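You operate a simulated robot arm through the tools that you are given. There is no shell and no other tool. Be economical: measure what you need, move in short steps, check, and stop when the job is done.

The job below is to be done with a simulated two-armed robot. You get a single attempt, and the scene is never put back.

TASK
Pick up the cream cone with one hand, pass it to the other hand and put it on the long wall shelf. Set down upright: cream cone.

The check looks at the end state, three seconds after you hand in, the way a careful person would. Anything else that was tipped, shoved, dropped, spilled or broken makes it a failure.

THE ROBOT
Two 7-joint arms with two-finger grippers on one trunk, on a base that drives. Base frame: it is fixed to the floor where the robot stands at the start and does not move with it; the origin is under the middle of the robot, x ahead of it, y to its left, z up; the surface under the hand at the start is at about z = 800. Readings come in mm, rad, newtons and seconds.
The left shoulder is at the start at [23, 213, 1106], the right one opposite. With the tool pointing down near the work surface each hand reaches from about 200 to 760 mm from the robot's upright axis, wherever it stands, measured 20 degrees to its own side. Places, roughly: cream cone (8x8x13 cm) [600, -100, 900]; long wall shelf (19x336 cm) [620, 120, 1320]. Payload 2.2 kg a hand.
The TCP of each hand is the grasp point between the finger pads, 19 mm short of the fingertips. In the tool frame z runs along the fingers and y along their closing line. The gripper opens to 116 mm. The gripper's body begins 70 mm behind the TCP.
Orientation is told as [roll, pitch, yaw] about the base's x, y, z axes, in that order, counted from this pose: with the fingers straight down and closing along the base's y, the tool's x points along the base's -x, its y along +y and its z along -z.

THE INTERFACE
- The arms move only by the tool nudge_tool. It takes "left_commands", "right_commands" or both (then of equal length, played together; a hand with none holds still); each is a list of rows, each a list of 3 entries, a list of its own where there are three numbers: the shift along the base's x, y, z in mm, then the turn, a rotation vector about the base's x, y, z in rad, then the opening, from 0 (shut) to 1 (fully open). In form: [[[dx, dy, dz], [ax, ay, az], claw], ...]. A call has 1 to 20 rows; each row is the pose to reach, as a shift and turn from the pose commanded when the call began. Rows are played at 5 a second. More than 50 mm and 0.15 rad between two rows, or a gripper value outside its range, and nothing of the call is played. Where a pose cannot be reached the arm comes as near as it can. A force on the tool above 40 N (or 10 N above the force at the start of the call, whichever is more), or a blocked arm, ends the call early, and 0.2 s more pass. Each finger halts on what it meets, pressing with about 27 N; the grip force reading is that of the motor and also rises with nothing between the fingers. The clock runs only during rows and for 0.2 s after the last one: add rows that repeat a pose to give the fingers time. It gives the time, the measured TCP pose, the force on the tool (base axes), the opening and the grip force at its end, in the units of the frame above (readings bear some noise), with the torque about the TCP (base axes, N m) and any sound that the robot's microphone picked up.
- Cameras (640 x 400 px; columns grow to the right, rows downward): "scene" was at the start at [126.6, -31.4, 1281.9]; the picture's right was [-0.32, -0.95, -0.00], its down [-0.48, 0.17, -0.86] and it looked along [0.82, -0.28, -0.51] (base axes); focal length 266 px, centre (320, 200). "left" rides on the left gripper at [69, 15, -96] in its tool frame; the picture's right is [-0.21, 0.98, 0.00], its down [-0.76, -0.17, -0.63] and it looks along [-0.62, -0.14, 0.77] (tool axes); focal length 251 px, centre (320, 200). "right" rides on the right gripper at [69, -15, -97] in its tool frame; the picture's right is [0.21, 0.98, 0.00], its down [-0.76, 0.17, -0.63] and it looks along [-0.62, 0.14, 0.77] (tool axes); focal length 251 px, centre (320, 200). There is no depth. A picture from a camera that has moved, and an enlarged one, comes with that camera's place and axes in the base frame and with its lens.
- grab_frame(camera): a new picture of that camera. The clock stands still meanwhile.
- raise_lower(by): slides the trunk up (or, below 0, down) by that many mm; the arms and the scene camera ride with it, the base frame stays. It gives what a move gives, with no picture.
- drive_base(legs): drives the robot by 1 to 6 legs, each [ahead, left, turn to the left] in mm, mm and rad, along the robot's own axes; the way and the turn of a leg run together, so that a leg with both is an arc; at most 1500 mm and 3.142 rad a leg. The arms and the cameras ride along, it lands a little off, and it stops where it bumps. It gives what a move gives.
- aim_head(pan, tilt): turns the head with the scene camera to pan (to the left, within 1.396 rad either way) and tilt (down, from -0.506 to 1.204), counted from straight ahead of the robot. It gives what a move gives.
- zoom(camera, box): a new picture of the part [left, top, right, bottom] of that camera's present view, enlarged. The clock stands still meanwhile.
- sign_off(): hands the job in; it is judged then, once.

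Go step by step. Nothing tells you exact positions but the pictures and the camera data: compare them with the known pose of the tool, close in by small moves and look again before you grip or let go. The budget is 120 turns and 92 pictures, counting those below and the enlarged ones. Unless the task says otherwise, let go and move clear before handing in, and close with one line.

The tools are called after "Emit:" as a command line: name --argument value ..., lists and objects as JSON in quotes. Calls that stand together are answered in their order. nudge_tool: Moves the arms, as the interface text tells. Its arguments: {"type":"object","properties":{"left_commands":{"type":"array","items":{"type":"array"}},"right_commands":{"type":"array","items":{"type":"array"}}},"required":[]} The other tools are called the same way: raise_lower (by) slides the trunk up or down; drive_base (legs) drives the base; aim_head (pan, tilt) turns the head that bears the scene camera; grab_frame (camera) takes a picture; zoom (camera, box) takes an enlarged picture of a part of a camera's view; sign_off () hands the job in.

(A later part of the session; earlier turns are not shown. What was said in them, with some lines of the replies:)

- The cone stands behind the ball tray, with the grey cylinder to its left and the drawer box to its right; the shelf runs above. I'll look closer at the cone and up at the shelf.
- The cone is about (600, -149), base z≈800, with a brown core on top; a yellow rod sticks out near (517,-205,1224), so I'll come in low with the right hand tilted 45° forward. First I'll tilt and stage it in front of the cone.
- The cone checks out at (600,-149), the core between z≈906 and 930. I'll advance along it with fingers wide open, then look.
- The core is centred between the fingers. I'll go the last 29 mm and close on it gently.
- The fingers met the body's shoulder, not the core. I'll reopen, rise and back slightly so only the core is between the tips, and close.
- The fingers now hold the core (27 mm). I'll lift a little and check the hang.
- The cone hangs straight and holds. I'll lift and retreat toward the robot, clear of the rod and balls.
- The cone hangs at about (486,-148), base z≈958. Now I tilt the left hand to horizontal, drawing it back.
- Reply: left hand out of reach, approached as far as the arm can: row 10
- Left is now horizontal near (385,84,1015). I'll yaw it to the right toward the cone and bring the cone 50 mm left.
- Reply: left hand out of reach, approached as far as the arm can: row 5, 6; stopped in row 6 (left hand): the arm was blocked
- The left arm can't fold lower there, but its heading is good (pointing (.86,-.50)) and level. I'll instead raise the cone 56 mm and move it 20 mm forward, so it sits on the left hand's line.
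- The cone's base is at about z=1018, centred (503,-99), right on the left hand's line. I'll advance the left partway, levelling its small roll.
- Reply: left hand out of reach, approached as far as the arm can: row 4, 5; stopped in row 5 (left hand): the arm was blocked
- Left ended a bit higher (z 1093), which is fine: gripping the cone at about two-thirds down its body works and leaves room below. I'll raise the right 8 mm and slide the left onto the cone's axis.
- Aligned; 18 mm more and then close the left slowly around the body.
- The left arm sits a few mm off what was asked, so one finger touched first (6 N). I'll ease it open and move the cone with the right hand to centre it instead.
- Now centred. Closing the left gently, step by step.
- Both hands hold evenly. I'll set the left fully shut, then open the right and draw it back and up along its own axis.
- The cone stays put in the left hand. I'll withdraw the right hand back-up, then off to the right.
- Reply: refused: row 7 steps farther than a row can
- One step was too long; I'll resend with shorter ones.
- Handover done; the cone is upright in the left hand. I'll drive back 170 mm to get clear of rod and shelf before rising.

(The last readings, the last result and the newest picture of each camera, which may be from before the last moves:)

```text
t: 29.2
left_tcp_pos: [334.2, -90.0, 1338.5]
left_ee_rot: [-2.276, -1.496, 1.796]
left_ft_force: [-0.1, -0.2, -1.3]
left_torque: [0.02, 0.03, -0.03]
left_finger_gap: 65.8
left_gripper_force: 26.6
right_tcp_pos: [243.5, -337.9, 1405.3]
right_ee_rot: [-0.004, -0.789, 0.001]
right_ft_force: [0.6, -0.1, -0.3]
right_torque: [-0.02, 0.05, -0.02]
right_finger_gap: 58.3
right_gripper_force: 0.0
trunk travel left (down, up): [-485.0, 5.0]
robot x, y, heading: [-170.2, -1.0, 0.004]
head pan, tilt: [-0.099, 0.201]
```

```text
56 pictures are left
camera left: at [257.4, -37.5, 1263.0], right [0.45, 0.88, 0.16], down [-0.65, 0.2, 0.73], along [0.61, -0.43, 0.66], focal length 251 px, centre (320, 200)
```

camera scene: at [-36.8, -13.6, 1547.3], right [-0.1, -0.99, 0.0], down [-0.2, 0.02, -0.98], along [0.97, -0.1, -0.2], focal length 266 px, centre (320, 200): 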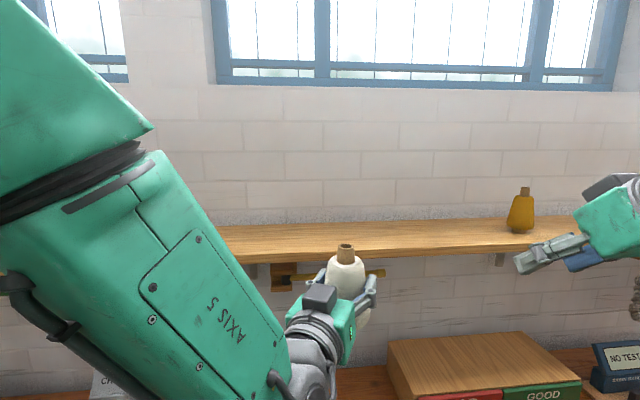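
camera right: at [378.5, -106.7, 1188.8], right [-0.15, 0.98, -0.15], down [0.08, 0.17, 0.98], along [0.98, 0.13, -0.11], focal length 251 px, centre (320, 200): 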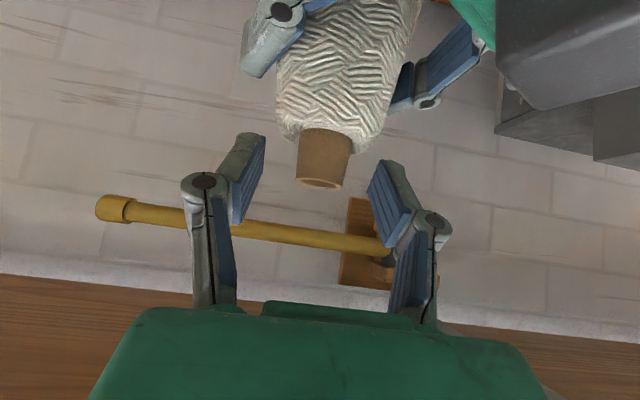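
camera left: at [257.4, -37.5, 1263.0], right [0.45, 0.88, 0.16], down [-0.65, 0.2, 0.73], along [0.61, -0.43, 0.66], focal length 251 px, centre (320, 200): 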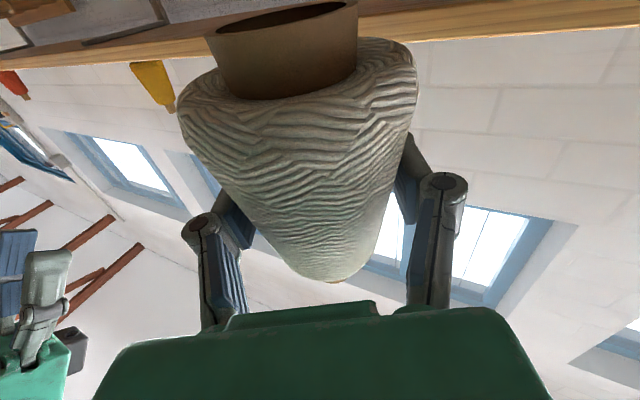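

Risen clear. The shelf is empty ahead up to the amber cone far right; I'll zoom to measure the shelf's front edge and top.

Emit:
zoom --camera "scene" --box '[300, 190, 540, 340]'

```text
2.67 times, centred on (420, 265) of scene
camera zoom: at [-36.8, -13.6, 1547.3], right [-0.1, -0.99, 0.0], down [-0.2, 0.02, -0.98], along [0.97, -0.1, -0.2], focal length 708 px, centre (53, 27)
```

zoom: 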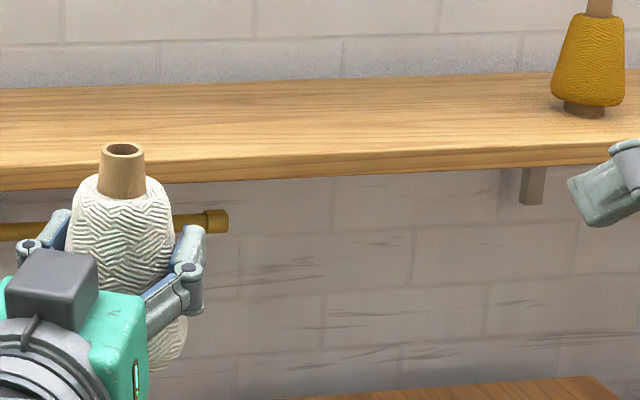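

Shelf top is at z≈1321 with front edge at x≈505–515, and my cone's base is now at about z 1272. I'll raise the left hand 95 mm and turn it straight ahead, keeping the cone vertical.

Emit:
nudge_tool --left_commands '[[[0, 0, 25], [0, 0, 0], 0], [[0, 0, 50], [0, 0, 0], 0], [[0, 0, 75], [0, 0, 0.05], 0], [[0, 0, 95], [0, 0, 0.13], 0], [[0, 0, 100], [0, 0, 0.22], 0], [[0, 0, 100], [0, 0, 0.3], 0], [[0, 0, 100], [0, 0, 0.3], 0]]'

Emit:
grab_frame --camera "scene"

Emit:
grab_frame --camera "left"

```text
t: 30.8
left_tcp_pos: [334.0, -88.7, 1438.7]
left_ee_rot: [-2.277, -1.497, 2.101]
left_ft_force: [0.1, 0.2, -2.5]
left_torque: [0.0, -0.04, -0.03]
left_finger_gap: 65.9
left_gripper_force: 26.8
right_tcp_pos: [243.5, -338.0, 1406.3]
right_ee_rot: [-0.005, -0.79, 0.003]
right_ft_force: [0.4, 0.9, -0.8]
right_torque: [-0.04, -0.01, 0.02]
right_finger_gap: 58.2
right_gripper_force: 0.1
trunk travel left (down, up): [-485.0, 5.0]
robot x, y, heading: [-170.6, -1.1, -0.0]
head pan, tilt: [-0.099, 0.201]
```

```text
54 pictures are left
camera scene: at [-37.1, -13.5, 1547.4], right [-0.1, -0.99, 0.0], down [-0.2, 0.02, -0.98], along [0.97, -0.1, -0.2], focal length 266 px, centre (320, 200)
```

scene: 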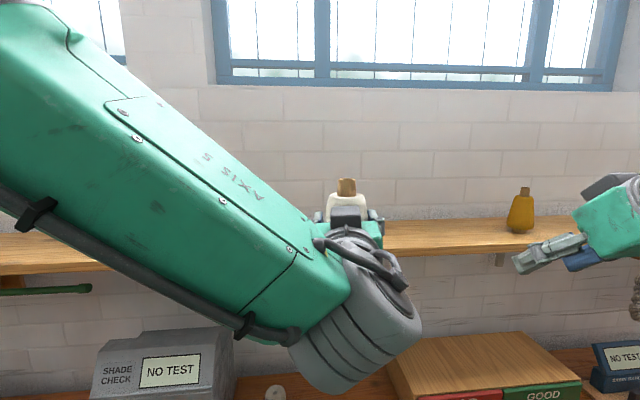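

```text
53 pictures are left
camera left: at [245.1, -61.7, 1363.3], right [0.17, 0.97, 0.16], down [-0.68, 0.0, 0.73], along [0.71, -0.23, 0.66], focal length 251 px, centre (320, 200)
```

left: 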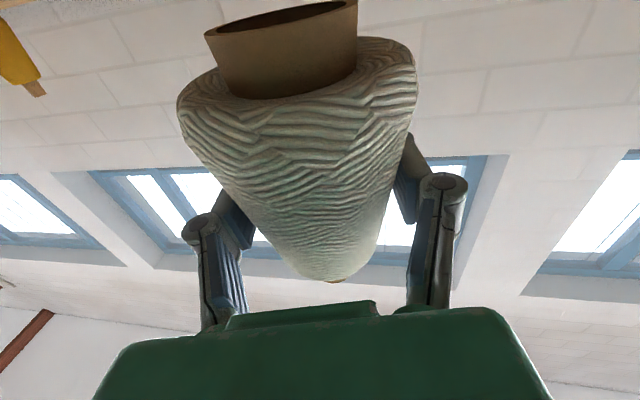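

The cone is still vertical with its base near z≈1372, well above the shelf. Drive forward 170 mm, then look.

Emit:
drive_base --legs '[[170, 0, 0]]'

Emit:
aim_head --pan -0.2 --tilt 0.4

Emit:
grab_frame --camera "scene"

Emit:
grab_frame --camera "left"

Emit:
grab_frame --camera "right"

```text
t: 32.3
left_tcp_pos: [498.4, -92.3, 1439.5]
left_ee_rot: [-2.318, -1.497, 2.138]
left_ft_force: [-0.1, 0.3, -2.0]
left_torque: [0.0, 0.02, 0.01]
left_finger_gap: 65.8
left_gripper_force: 26.8
right_tcp_pos: [408.1, -340.7, 1406.6]
right_ee_rot: [-0.001, -0.793, -0.001]
right_ft_force: [-0.5, -0.4, -0.1]
right_torque: [0.0, -0.01, 0.01]
right_finger_gap: 58.3
right_gripper_force: 0.1
trunk travel left (down, up): [-485.0, 5.0]
robot x, y, heading: [-3.9, -1.4, -0.001]
head pan, tilt: [-0.099, 0.201]
```

```text
t: 33.0
left_tcp_pos: [501.1, -87.8, 1438.5]
left_ee_rot: [-2.281, -1.494, 2.102]
left_ft_force: [-0.3, 0.1, -1.9]
left_torque: [0.02, 0.0, 0.01]
left_finger_gap: 65.7
left_gripper_force: 27.0
right_tcp_pos: [409.2, -336.3, 1408.1]
right_ee_rot: [-0.006, -0.792, 0.003]
right_ft_force: [0.4, 0.1, 0.4]
right_torque: [0.0, -0.03, -0.03]
right_finger_gap: 58.0
right_gripper_force: 0.0
trunk travel left (down, up): [-485.0, 5.0]
robot x, y, heading: [-2.0, 2.7, -0.006]
head pan, tilt: [-0.201, 0.4]
```

```text
52 pictures are left
camera scene: at [128.7, -21.1, 1528.8], right [-0.2, -0.98, 0.0], down [-0.38, 0.08, -0.92], along [0.9, -0.18, -0.39], focal length 266 px, centre (320, 200)
```

scene: 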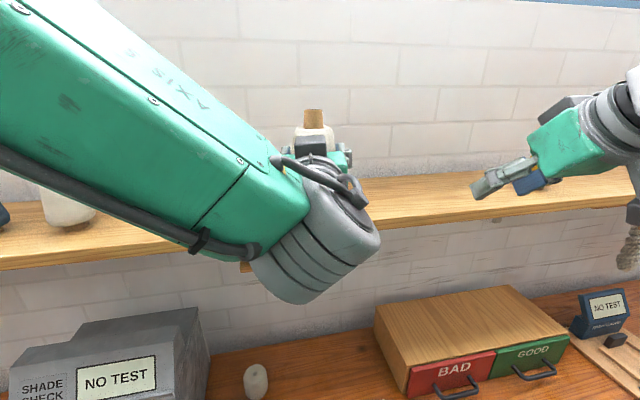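

```text
51 pictures are left
camera left: at [411.3, -60.4, 1363.7], right [0.17, 0.97, 0.16], down [-0.68, 0.0, 0.73], along [0.71, -0.23, 0.66], focal length 251 px, centre (320, 200)
```

left: 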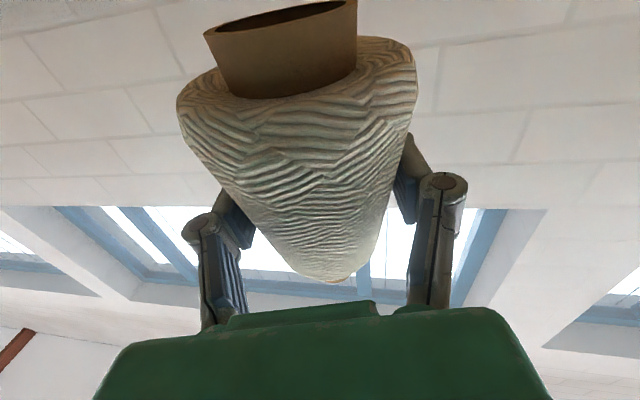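

```text
50 pictures are left
camera right: at [291.2, -351.6, 1426.1], right [-0.15, 0.98, -0.16], down [0.08, 0.17, 0.98], along [0.99, 0.13, -0.11], focal length 251 px, centre (320, 200)
```

right: 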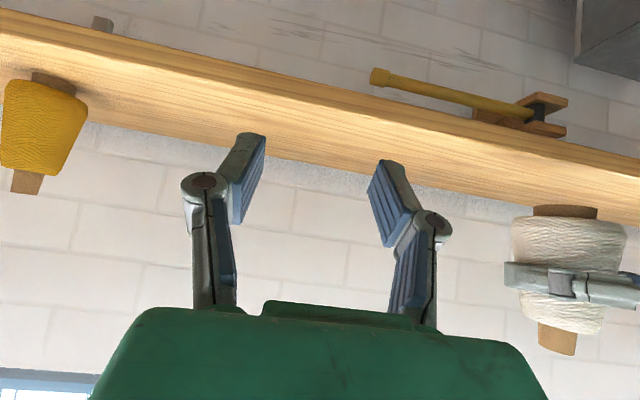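

The right camera gives a fine side view (upside down) of the cone and shelf. I'll zoom there to measure.

Emit:
zoom --camera "right" --box '[440, 100, 640, 225]'

```text
3.20 times, centred on (540, 162) of right
camera zoom: at [291.2, -351.6, 1426.1], right [-0.15, 0.98, -0.16], down [0.08, 0.17, 0.98], along [0.99, 0.13, -0.11], focal length 805 px, centre (-384, 320)
```

zoom: 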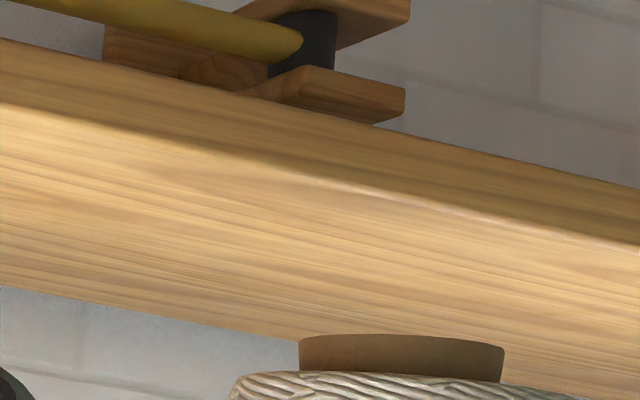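

Shelf edge x≈505, top z≈1321; cone base ≈1369 at (497,-88). I'll go forward 53 mm and down 35 mm, then check.

Emit:
nudge_tool --left_commands '[[[20, 0, 0], [0, 0, 0], 0], [[40, 0, 0], [0, 0, 0], 0], [[53, 0, 0], [0, 0, 0], 0], [[53, 0, -12], [0, 0, 0], 0], [[53, 0, -24], [0, 0, 0], 0], [[53, 0, -34], [0, 0, 0], 0], [[53, 0, -34], [0, 0, 0], 0]]'

Emit:
grab_frame --camera "right"

Emit:
zoom --camera "right" --box '[440, 100, 640, 225]'

Emit:
grab_frame --camera "left"

Emit:
grab_frame --camera "scene"

```text
t: 34.6
left_tcp_pos: [552.6, -87.7, 1404.4]
left_ee_rot: [-2.289, -1.493, 2.108]
left_ft_force: [0.7, -0.1, -1.8]
left_torque: [-0.03, -0.02, 0.04]
left_finger_gap: 65.6
left_gripper_force: 27.0
right_tcp_pos: [408.6, -338.7, 1407.7]
right_ee_rot: [-0.004, -0.791, 0.0]
right_ft_force: [-0.6, -0.1, -0.6]
right_torque: [0.01, 0.0, 0.0]
right_finger_gap: 57.9
right_gripper_force: 0.2
trunk travel left (down, up): [-485.0, 5.0]
robot x, y, heading: [-2.8, 2.3, -0.001]
head pan, tilt: [-0.201, 0.4]
```

```text
48 pictures are left
camera right: at [290.5, -353.0, 1426.0], right [-0.15, 0.98, -0.16], down [0.08, 0.17, 0.98], along [0.99, 0.13, -0.1], focal length 251 px, centre (320, 200)
```

right: 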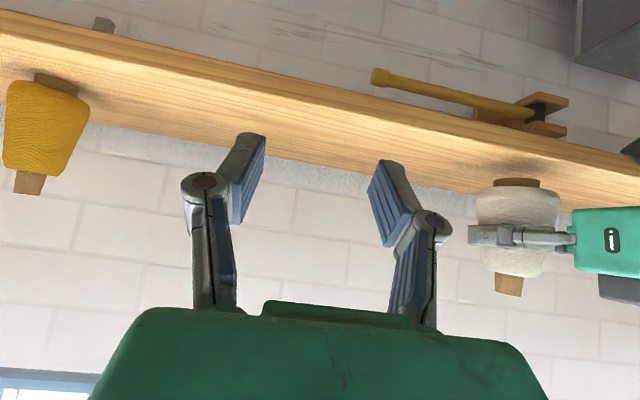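

```text
3.20 times, centred on (540, 162) of right
camera zoom: at [290.5, -353.0, 1426.0], right [-0.15, 0.98, -0.16], down [0.08, 0.17, 0.98], along [0.99, 0.13, -0.1], focal length 805 px, centre (-384, 320)
```

zoom: 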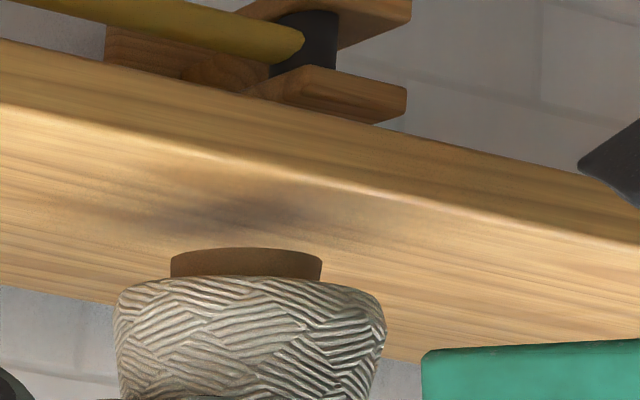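

```text
46 pictures are left
camera left: at [464.0, -61.5, 1329.5], right [0.17, 0.97, 0.16], down [-0.68, 0.0, 0.73], along [0.71, -0.23, 0.66], focal length 251 px, centre (320, 200)
```

left: 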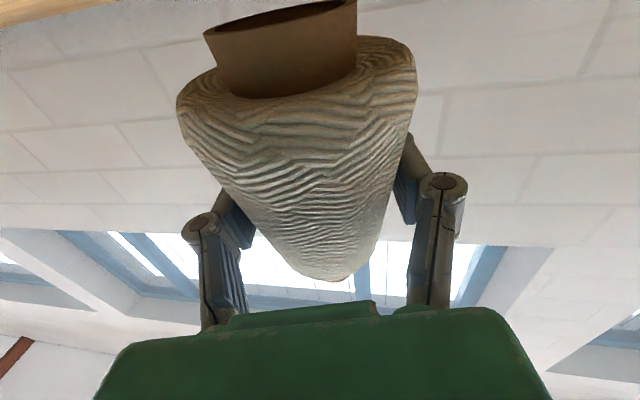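

```text
45 pictures are left
camera scene: at [128.8, -23.0, 1528.8], right [-0.2, -0.98, 0.0], down [-0.38, 0.08, -0.92], along [0.9, -0.18, -0.39], focal length 266 px, centre (320, 200)
```

scene: 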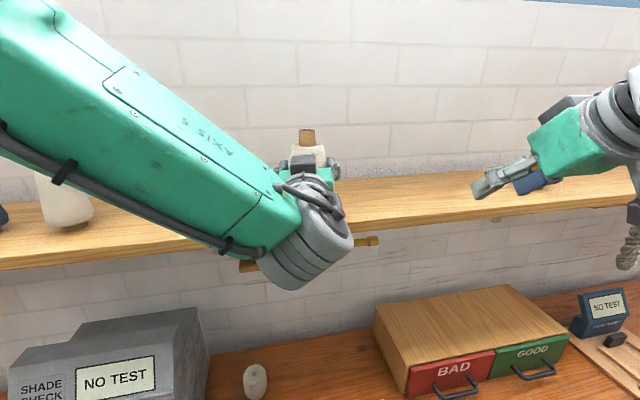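

The cone is vertical and about 16 mm above the shelf, its footprint inside the edge, with the left camera clear in front of the edge. Lowering 12 mm, then finer.

Emit:
nudge_tool --left_commands '[[[0, 0, -4], [0, 0, 0], 0], [[0, 0, -8], [0, 0, 0], 0], [[0, 0, -12], [0, 0, 0], 0], [[0, 0, -12], [0, 0, 0], 0]]'

Emit:
zoom --camera "right" --box '[440, 100, 640, 225]'

```text
t: 35.6
left_tcp_pos: [553.0, -89.8, 1393.7]
left_ee_rot: [-2.296, -1.495, 2.116]
left_ft_force: [-0.2, 0.3, -1.2]
left_torque: [0.05, -0.02, -0.01]
left_finger_gap: 65.7
left_gripper_force: 27.3
right_tcp_pos: [409.6, -338.1, 1406.7]
right_ee_rot: [-0.003, -0.793, 0.003]
right_ft_force: [0.2, -0.9, 0.1]
right_torque: [-0.01, 0.02, -0.01]
right_finger_gap: 57.7
right_gripper_force: 0.1
trunk travel left (down, up): [-485.0, 5.0]
robot x, y, heading: [-2.1, -2.0, -0.009]
head pan, tilt: [-0.201, 0.4]
```

```text
3.20 times, centred on (540, 162) of right
camera zoom: at [290.9, -353.1, 1425.9], right [-0.15, 0.98, -0.16], down [0.08, 0.17, 0.98], along [0.99, 0.13, -0.1], focal length 805 px, centre (-384, 320)
```

zoom: 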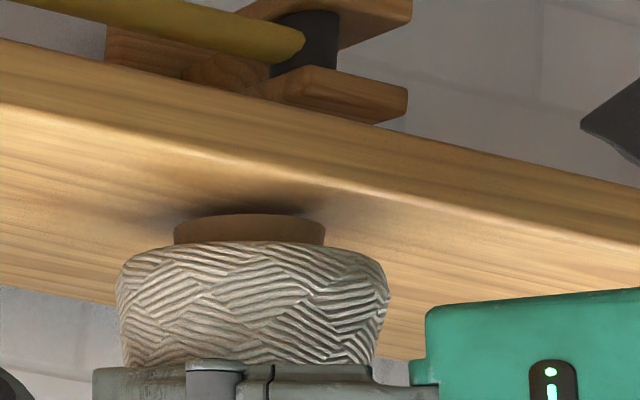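

Still a few mm off. Lower in 2 mm steps, watching the force.

Emit:
nudge_tool --left_commands '[[[0, 0, -1.5], [0, 0, 0], 0], [[0, 0, -3], [0, 0, 0], 0], [[0, 0, -3], [0, 0, 0], 0]]'

Emit:
zoom --camera "right" --box '[440, 100, 640, 225]'

```text
t: 36.4
left_tcp_pos: [552.4, -89.4, 1389.5]
left_ee_rot: [-2.29, -1.495, 2.111]
left_ft_force: [-0.1, 0.0, -2.3]
left_torque: [0.01, -0.03, -0.05]
left_finger_gap: 65.7
left_gripper_force: 26.8
right_tcp_pos: [409.1, -338.4, 1406.6]
right_ee_rot: [-0.007, -0.792, 0.001]
right_ft_force: [0.2, 1.2, -0.9]
right_torque: [-0.01, 0.04, 0.02]
right_finger_gap: 58.2
right_gripper_force: 0.0
trunk travel left (down, up): [-485.0, 5.0]
robot x, y, heading: [-3.0, 0.2, -0.006]
head pan, tilt: [-0.201, 0.4]
```

```text
3.20 times, centred on (540, 162) of right
camera zoom: at [290.8, -353.0, 1426.0], right [-0.15, 0.98, -0.16], down [0.08, 0.17, 0.98], along [0.99, 0.13, -0.1], focal length 805 px, centre (-384, 320)
```

zoom: 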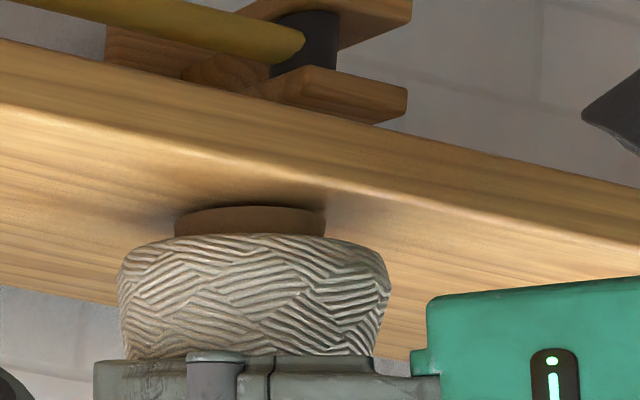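

Emit:
nudge_tool --left_commands '[[[0, 0, -1], [0, 0, 0], 0], [[0, 0, -2], [0, 0, 0], 0], [[0, 0, -2], [0, 0, 0], 0]]'

Emit:
zoom --camera "right" --box '[440, 100, 640, 225]'

```text
t: 37.2
left_tcp_pos: [553.2, -90.6, 1387.6]
left_ee_rot: [-2.288, -1.494, 2.109]
left_ft_force: [-0.1, 0.4, -2.1]
left_torque: [-0.03, -0.04, -0.03]
left_finger_gap: 65.4
left_gripper_force: 26.9
right_tcp_pos: [408.0, -338.1, 1407.3]
right_ee_rot: [-0.006, -0.794, 0.002]
right_ft_force: [-0.9, 0.7, 0.7]
right_torque: [0.0, 0.01, 0.02]
right_finger_gap: 57.9
right_gripper_force: 0.1
trunk travel left (down, up): [-485.0, 5.0]
robot x, y, heading: [-4.6, -0.8, -0.002]
head pan, tilt: [-0.201, 0.4]
```

```text
3.20 times, centred on (540, 162) of right
camera zoom: at [290.9, -353.0, 1425.9], right [-0.15, 0.98, -0.16], down [0.08, 0.17, 0.98], along [0.99, 0.13, -0.1], focal length 805 px, centre (-384, 320)
```

zoom: 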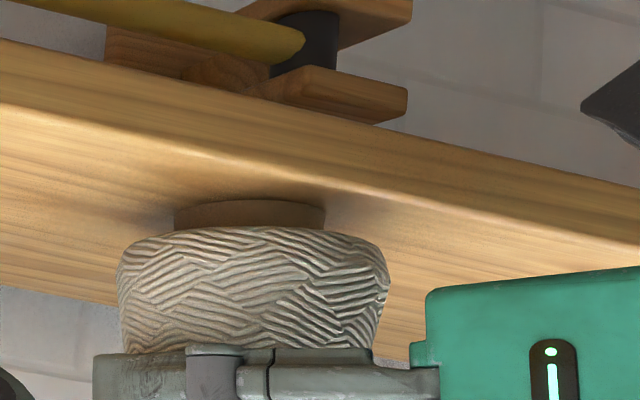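

Emit:
nudge_tool --left_commands '[[[0, 0, -1], [0, 0, 0], 0], [[0, 0, -2], [0, 0, 0], 0], [[0, 0, -2], [0, 0, 0], 0]]'

Emit:
zoom --camera "right" --box '[470, 130, 570, 192]'

```text
t: 38.0
left_tcp_pos: [551.5, -89.0, 1388.4]
left_ee_rot: [-2.319, -1.493, 2.14]
left_ft_force: [1.9, -1.3, 7.7]
left_torque: [0.11, -0.06, -0.02]
left_finger_gap: 65.5
left_gripper_force: 26.6
right_tcp_pos: [409.6, -338.3, 1408.2]
right_ee_rot: [-0.004, -0.792, 0.003]
right_ft_force: [-0.1, 0.5, -0.8]
right_torque: [-0.03, -0.01, -0.01]
right_finger_gap: 57.9
right_gripper_force: 0.0
trunk travel left (down, up): [-485.0, 5.0]
robot x, y, heading: [-6.9, -0.5, -0.002]
head pan, tilt: [-0.201, 0.4]
```

```text
6.40 times, centred on (520, 161) of right
camera zoom: at [290.4, -353.2, 1426.1], right [-0.15, 0.98, -0.16], down [0.08, 0.17, 0.98], along [0.99, 0.13, -0.1], focal length 1609 px, centre (-960, 450)
```

zoom: 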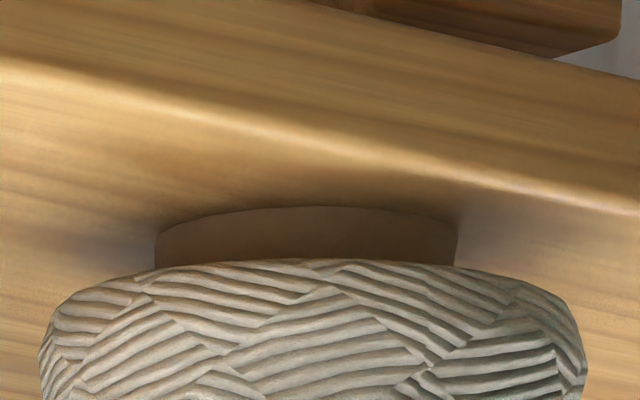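

Contact: about 8 N from below, and the base sits on the shelf. I'll relieve 1 mm and open the left fingers gradually.

Emit:
nudge_tool --left_commands '[[[0, 0, 1], [0, 0, 0], 0], [[0, 0, 1], [0, 0, 0], 0.6], [[0, 0, 1], [0, 0, 0], 0.65], [[0, 0, 1], [0, 0, 0], 0.75], [[0, 0, 1], [0, 0, 0], 0.85], [[0, 0, 1], [0, 0, 0], 0.85]]'

Emit:
grab_frame --camera "right"

Emit:
grab_frame --camera "left"

```text
t: 39.4
left_tcp_pos: [552.6, -89.1, 1386.0]
left_ee_rot: [-2.291, -1.493, 2.112]
left_ft_force: [0.2, 0.2, 0.5]
left_torque: [0.0, -0.04, 0.0]
left_finger_gap: 98.6
left_gripper_force: 0.1
right_tcp_pos: [408.2, -339.2, 1408.4]
right_ee_rot: [-0.004, -0.792, 0.002]
right_ft_force: [-0.2, -0.4, -1.0]
right_torque: [0.01, -0.01, 0.02]
right_finger_gap: 58.0
right_gripper_force: 0.1
trunk travel left (down, up): [-485.0, 5.0]
robot x, y, heading: [-1.6, 0.3, -0.0]
head pan, tilt: [-0.201, 0.4]
```

```text
40 pictures are left
camera right: at [290.6, -353.0, 1426.0], right [-0.15, 0.98, -0.16], down [0.08, 0.17, 0.98], along [0.99, 0.13, -0.1], focal length 251 px, centre (320, 200)
```

right: 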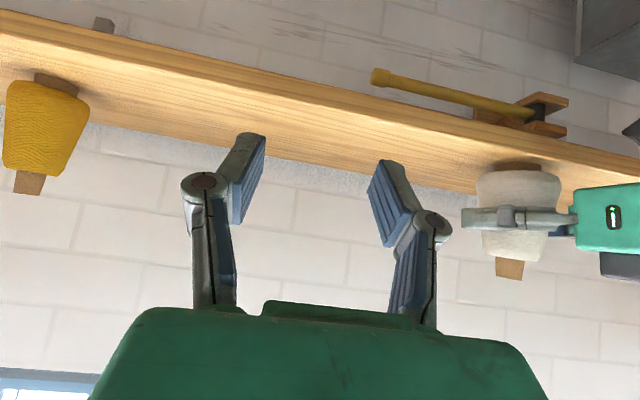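

```text
39 pictures are left
camera left: at [463.6, -61.6, 1311.9], right [0.17, 0.97, 0.16], down [-0.68, 0.0, 0.73], along [0.71, -0.23, 0.66], focal length 251 px, centre (320, 200)
```

left: 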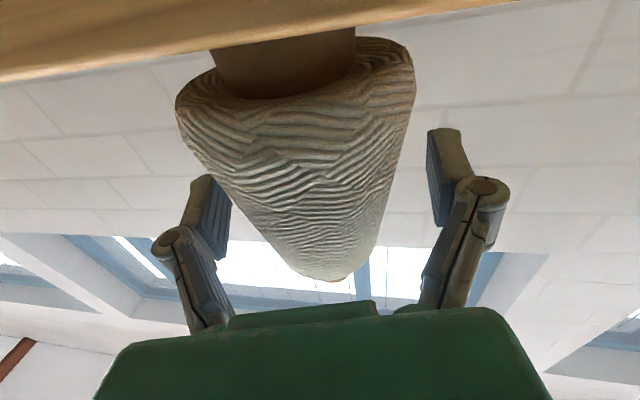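

The cone stands alone. I'll open fully and slide the left hand straight back along its fingers.

Emit:
nudge_tool --left_commands '[[[0, 0, 0], [0, 0, 0], 1], [[0, 0, 0], [0, 0, 0], 1], [[-15, 3, 0], [0, 0, 0], 1], [[-35, 6, 0], [0, 0, 0], 1], [[-60, 11, 0], [0, 0, 0], 1], [[-85, 15, 0], [0, 0, 0], 1], [[-85, 15, 0], [0, 0, 0], 1]]'

Emit:
grab_frame --camera "left"

Emit:
grab_frame --camera "right"

```text
t: 41.0
left_tcp_pos: [469.3, -75.0, 1386.4]
left_ee_rot: [-2.284, -1.495, 2.104]
left_ft_force: [0.6, -0.7, -0.6]
left_torque: [-0.04, -0.01, 0.02]
left_finger_gap: 116.1
left_gripper_force: 0.0
right_tcp_pos: [410.4, -337.7, 1406.7]
right_ee_rot: [-0.005, -0.793, 0.002]
right_ft_force: [0.1, 0.1, 0.2]
right_torque: [0.0, -0.03, -0.02]
right_finger_gap: 58.0
right_gripper_force: 0.0
trunk travel left (down, up): [-485.0, 5.0]
robot x, y, heading: [-3.4, -3.3, -0.005]
head pan, tilt: [-0.201, 0.4]
```

```text
38 pictures are left
camera left: at [379.1, -47.4, 1311.7], right [0.17, 0.97, 0.16], down [-0.68, 0.0, 0.73], along [0.71, -0.23, 0.66], focal length 251 px, centre (320, 200)
```

left: 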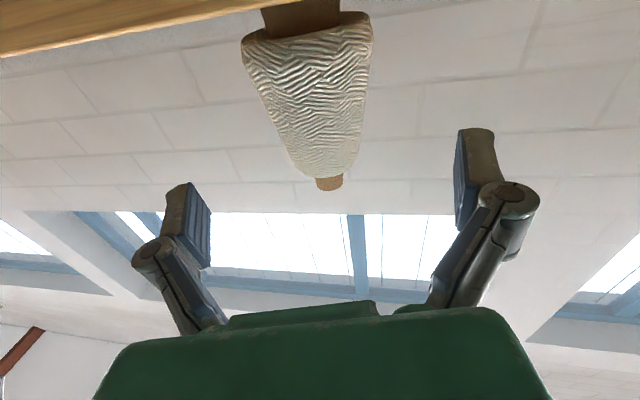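

```text
37 pictures are left
camera right: at [291.3, -353.0, 1425.8], right [-0.15, 0.98, -0.16], down [0.08, 0.17, 0.98], along [0.99, 0.13, -0.11], focal length 251 px, centre (320, 200)
```

right: 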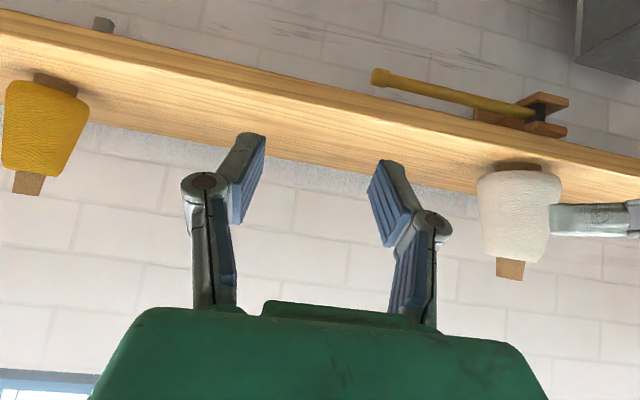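

The cone stands upright on the shelf and the hand is clear. I'll back the base off and check the whole scene.

Emit:
drive_base --legs '[[-200, 0, 0]]'

Emit:
grab_frame --camera "scene"

```text
t: 42.6
left_tcp_pos: [271.0, -73.6, 1386.0]
left_ee_rot: [-2.262, -1.496, 2.083]
left_ft_force: [-0.4, 0.2, -0.3]
left_torque: [0.01, 0.01, 0.01]
left_finger_gap: 116.1
left_gripper_force: 0.1
right_tcp_pos: [211.5, -339.1, 1404.8]
right_ee_rot: [-0.006, -0.789, 0.0]
right_ft_force: [2.0, 0.5, 0.3]
right_torque: [0.01, 0.0, 0.01]
right_finger_gap: 58.0
right_gripper_force: 0.0
trunk travel left (down, up): [-485.0, 5.0]
robot x, y, heading: [-205.7, -2.6, -0.005]
head pan, tilt: [-0.201, 0.4]
```

```text
36 pictures are left
camera scene: at [-67.7, -22.3, 1528.3], right [-0.2, -0.98, 0.0], down [-0.39, 0.08, -0.92], along [0.9, -0.18, -0.4], focal length 266 px, centre (320, 200)
```

scene: 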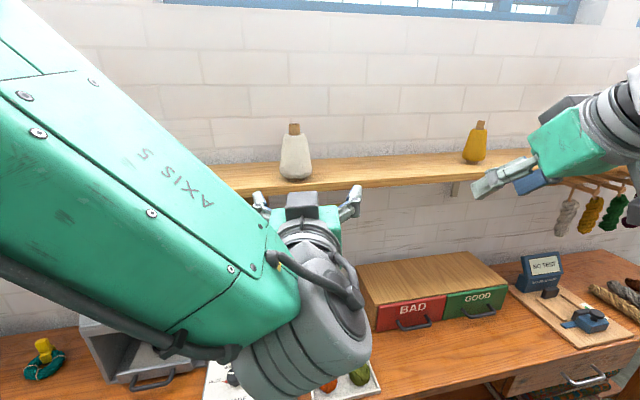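

The cone stands upright on the shelf, nothing else looks disturbed, and both hands are clear, so I'm handing in.

Emit:
sign_off

```text
The job is handed in.
```

The cream cone was picked up with the right hand, passed to the left, and set upright on the long wall shelf; both hands are clear, and nothing else looked disturbed in the last picture.
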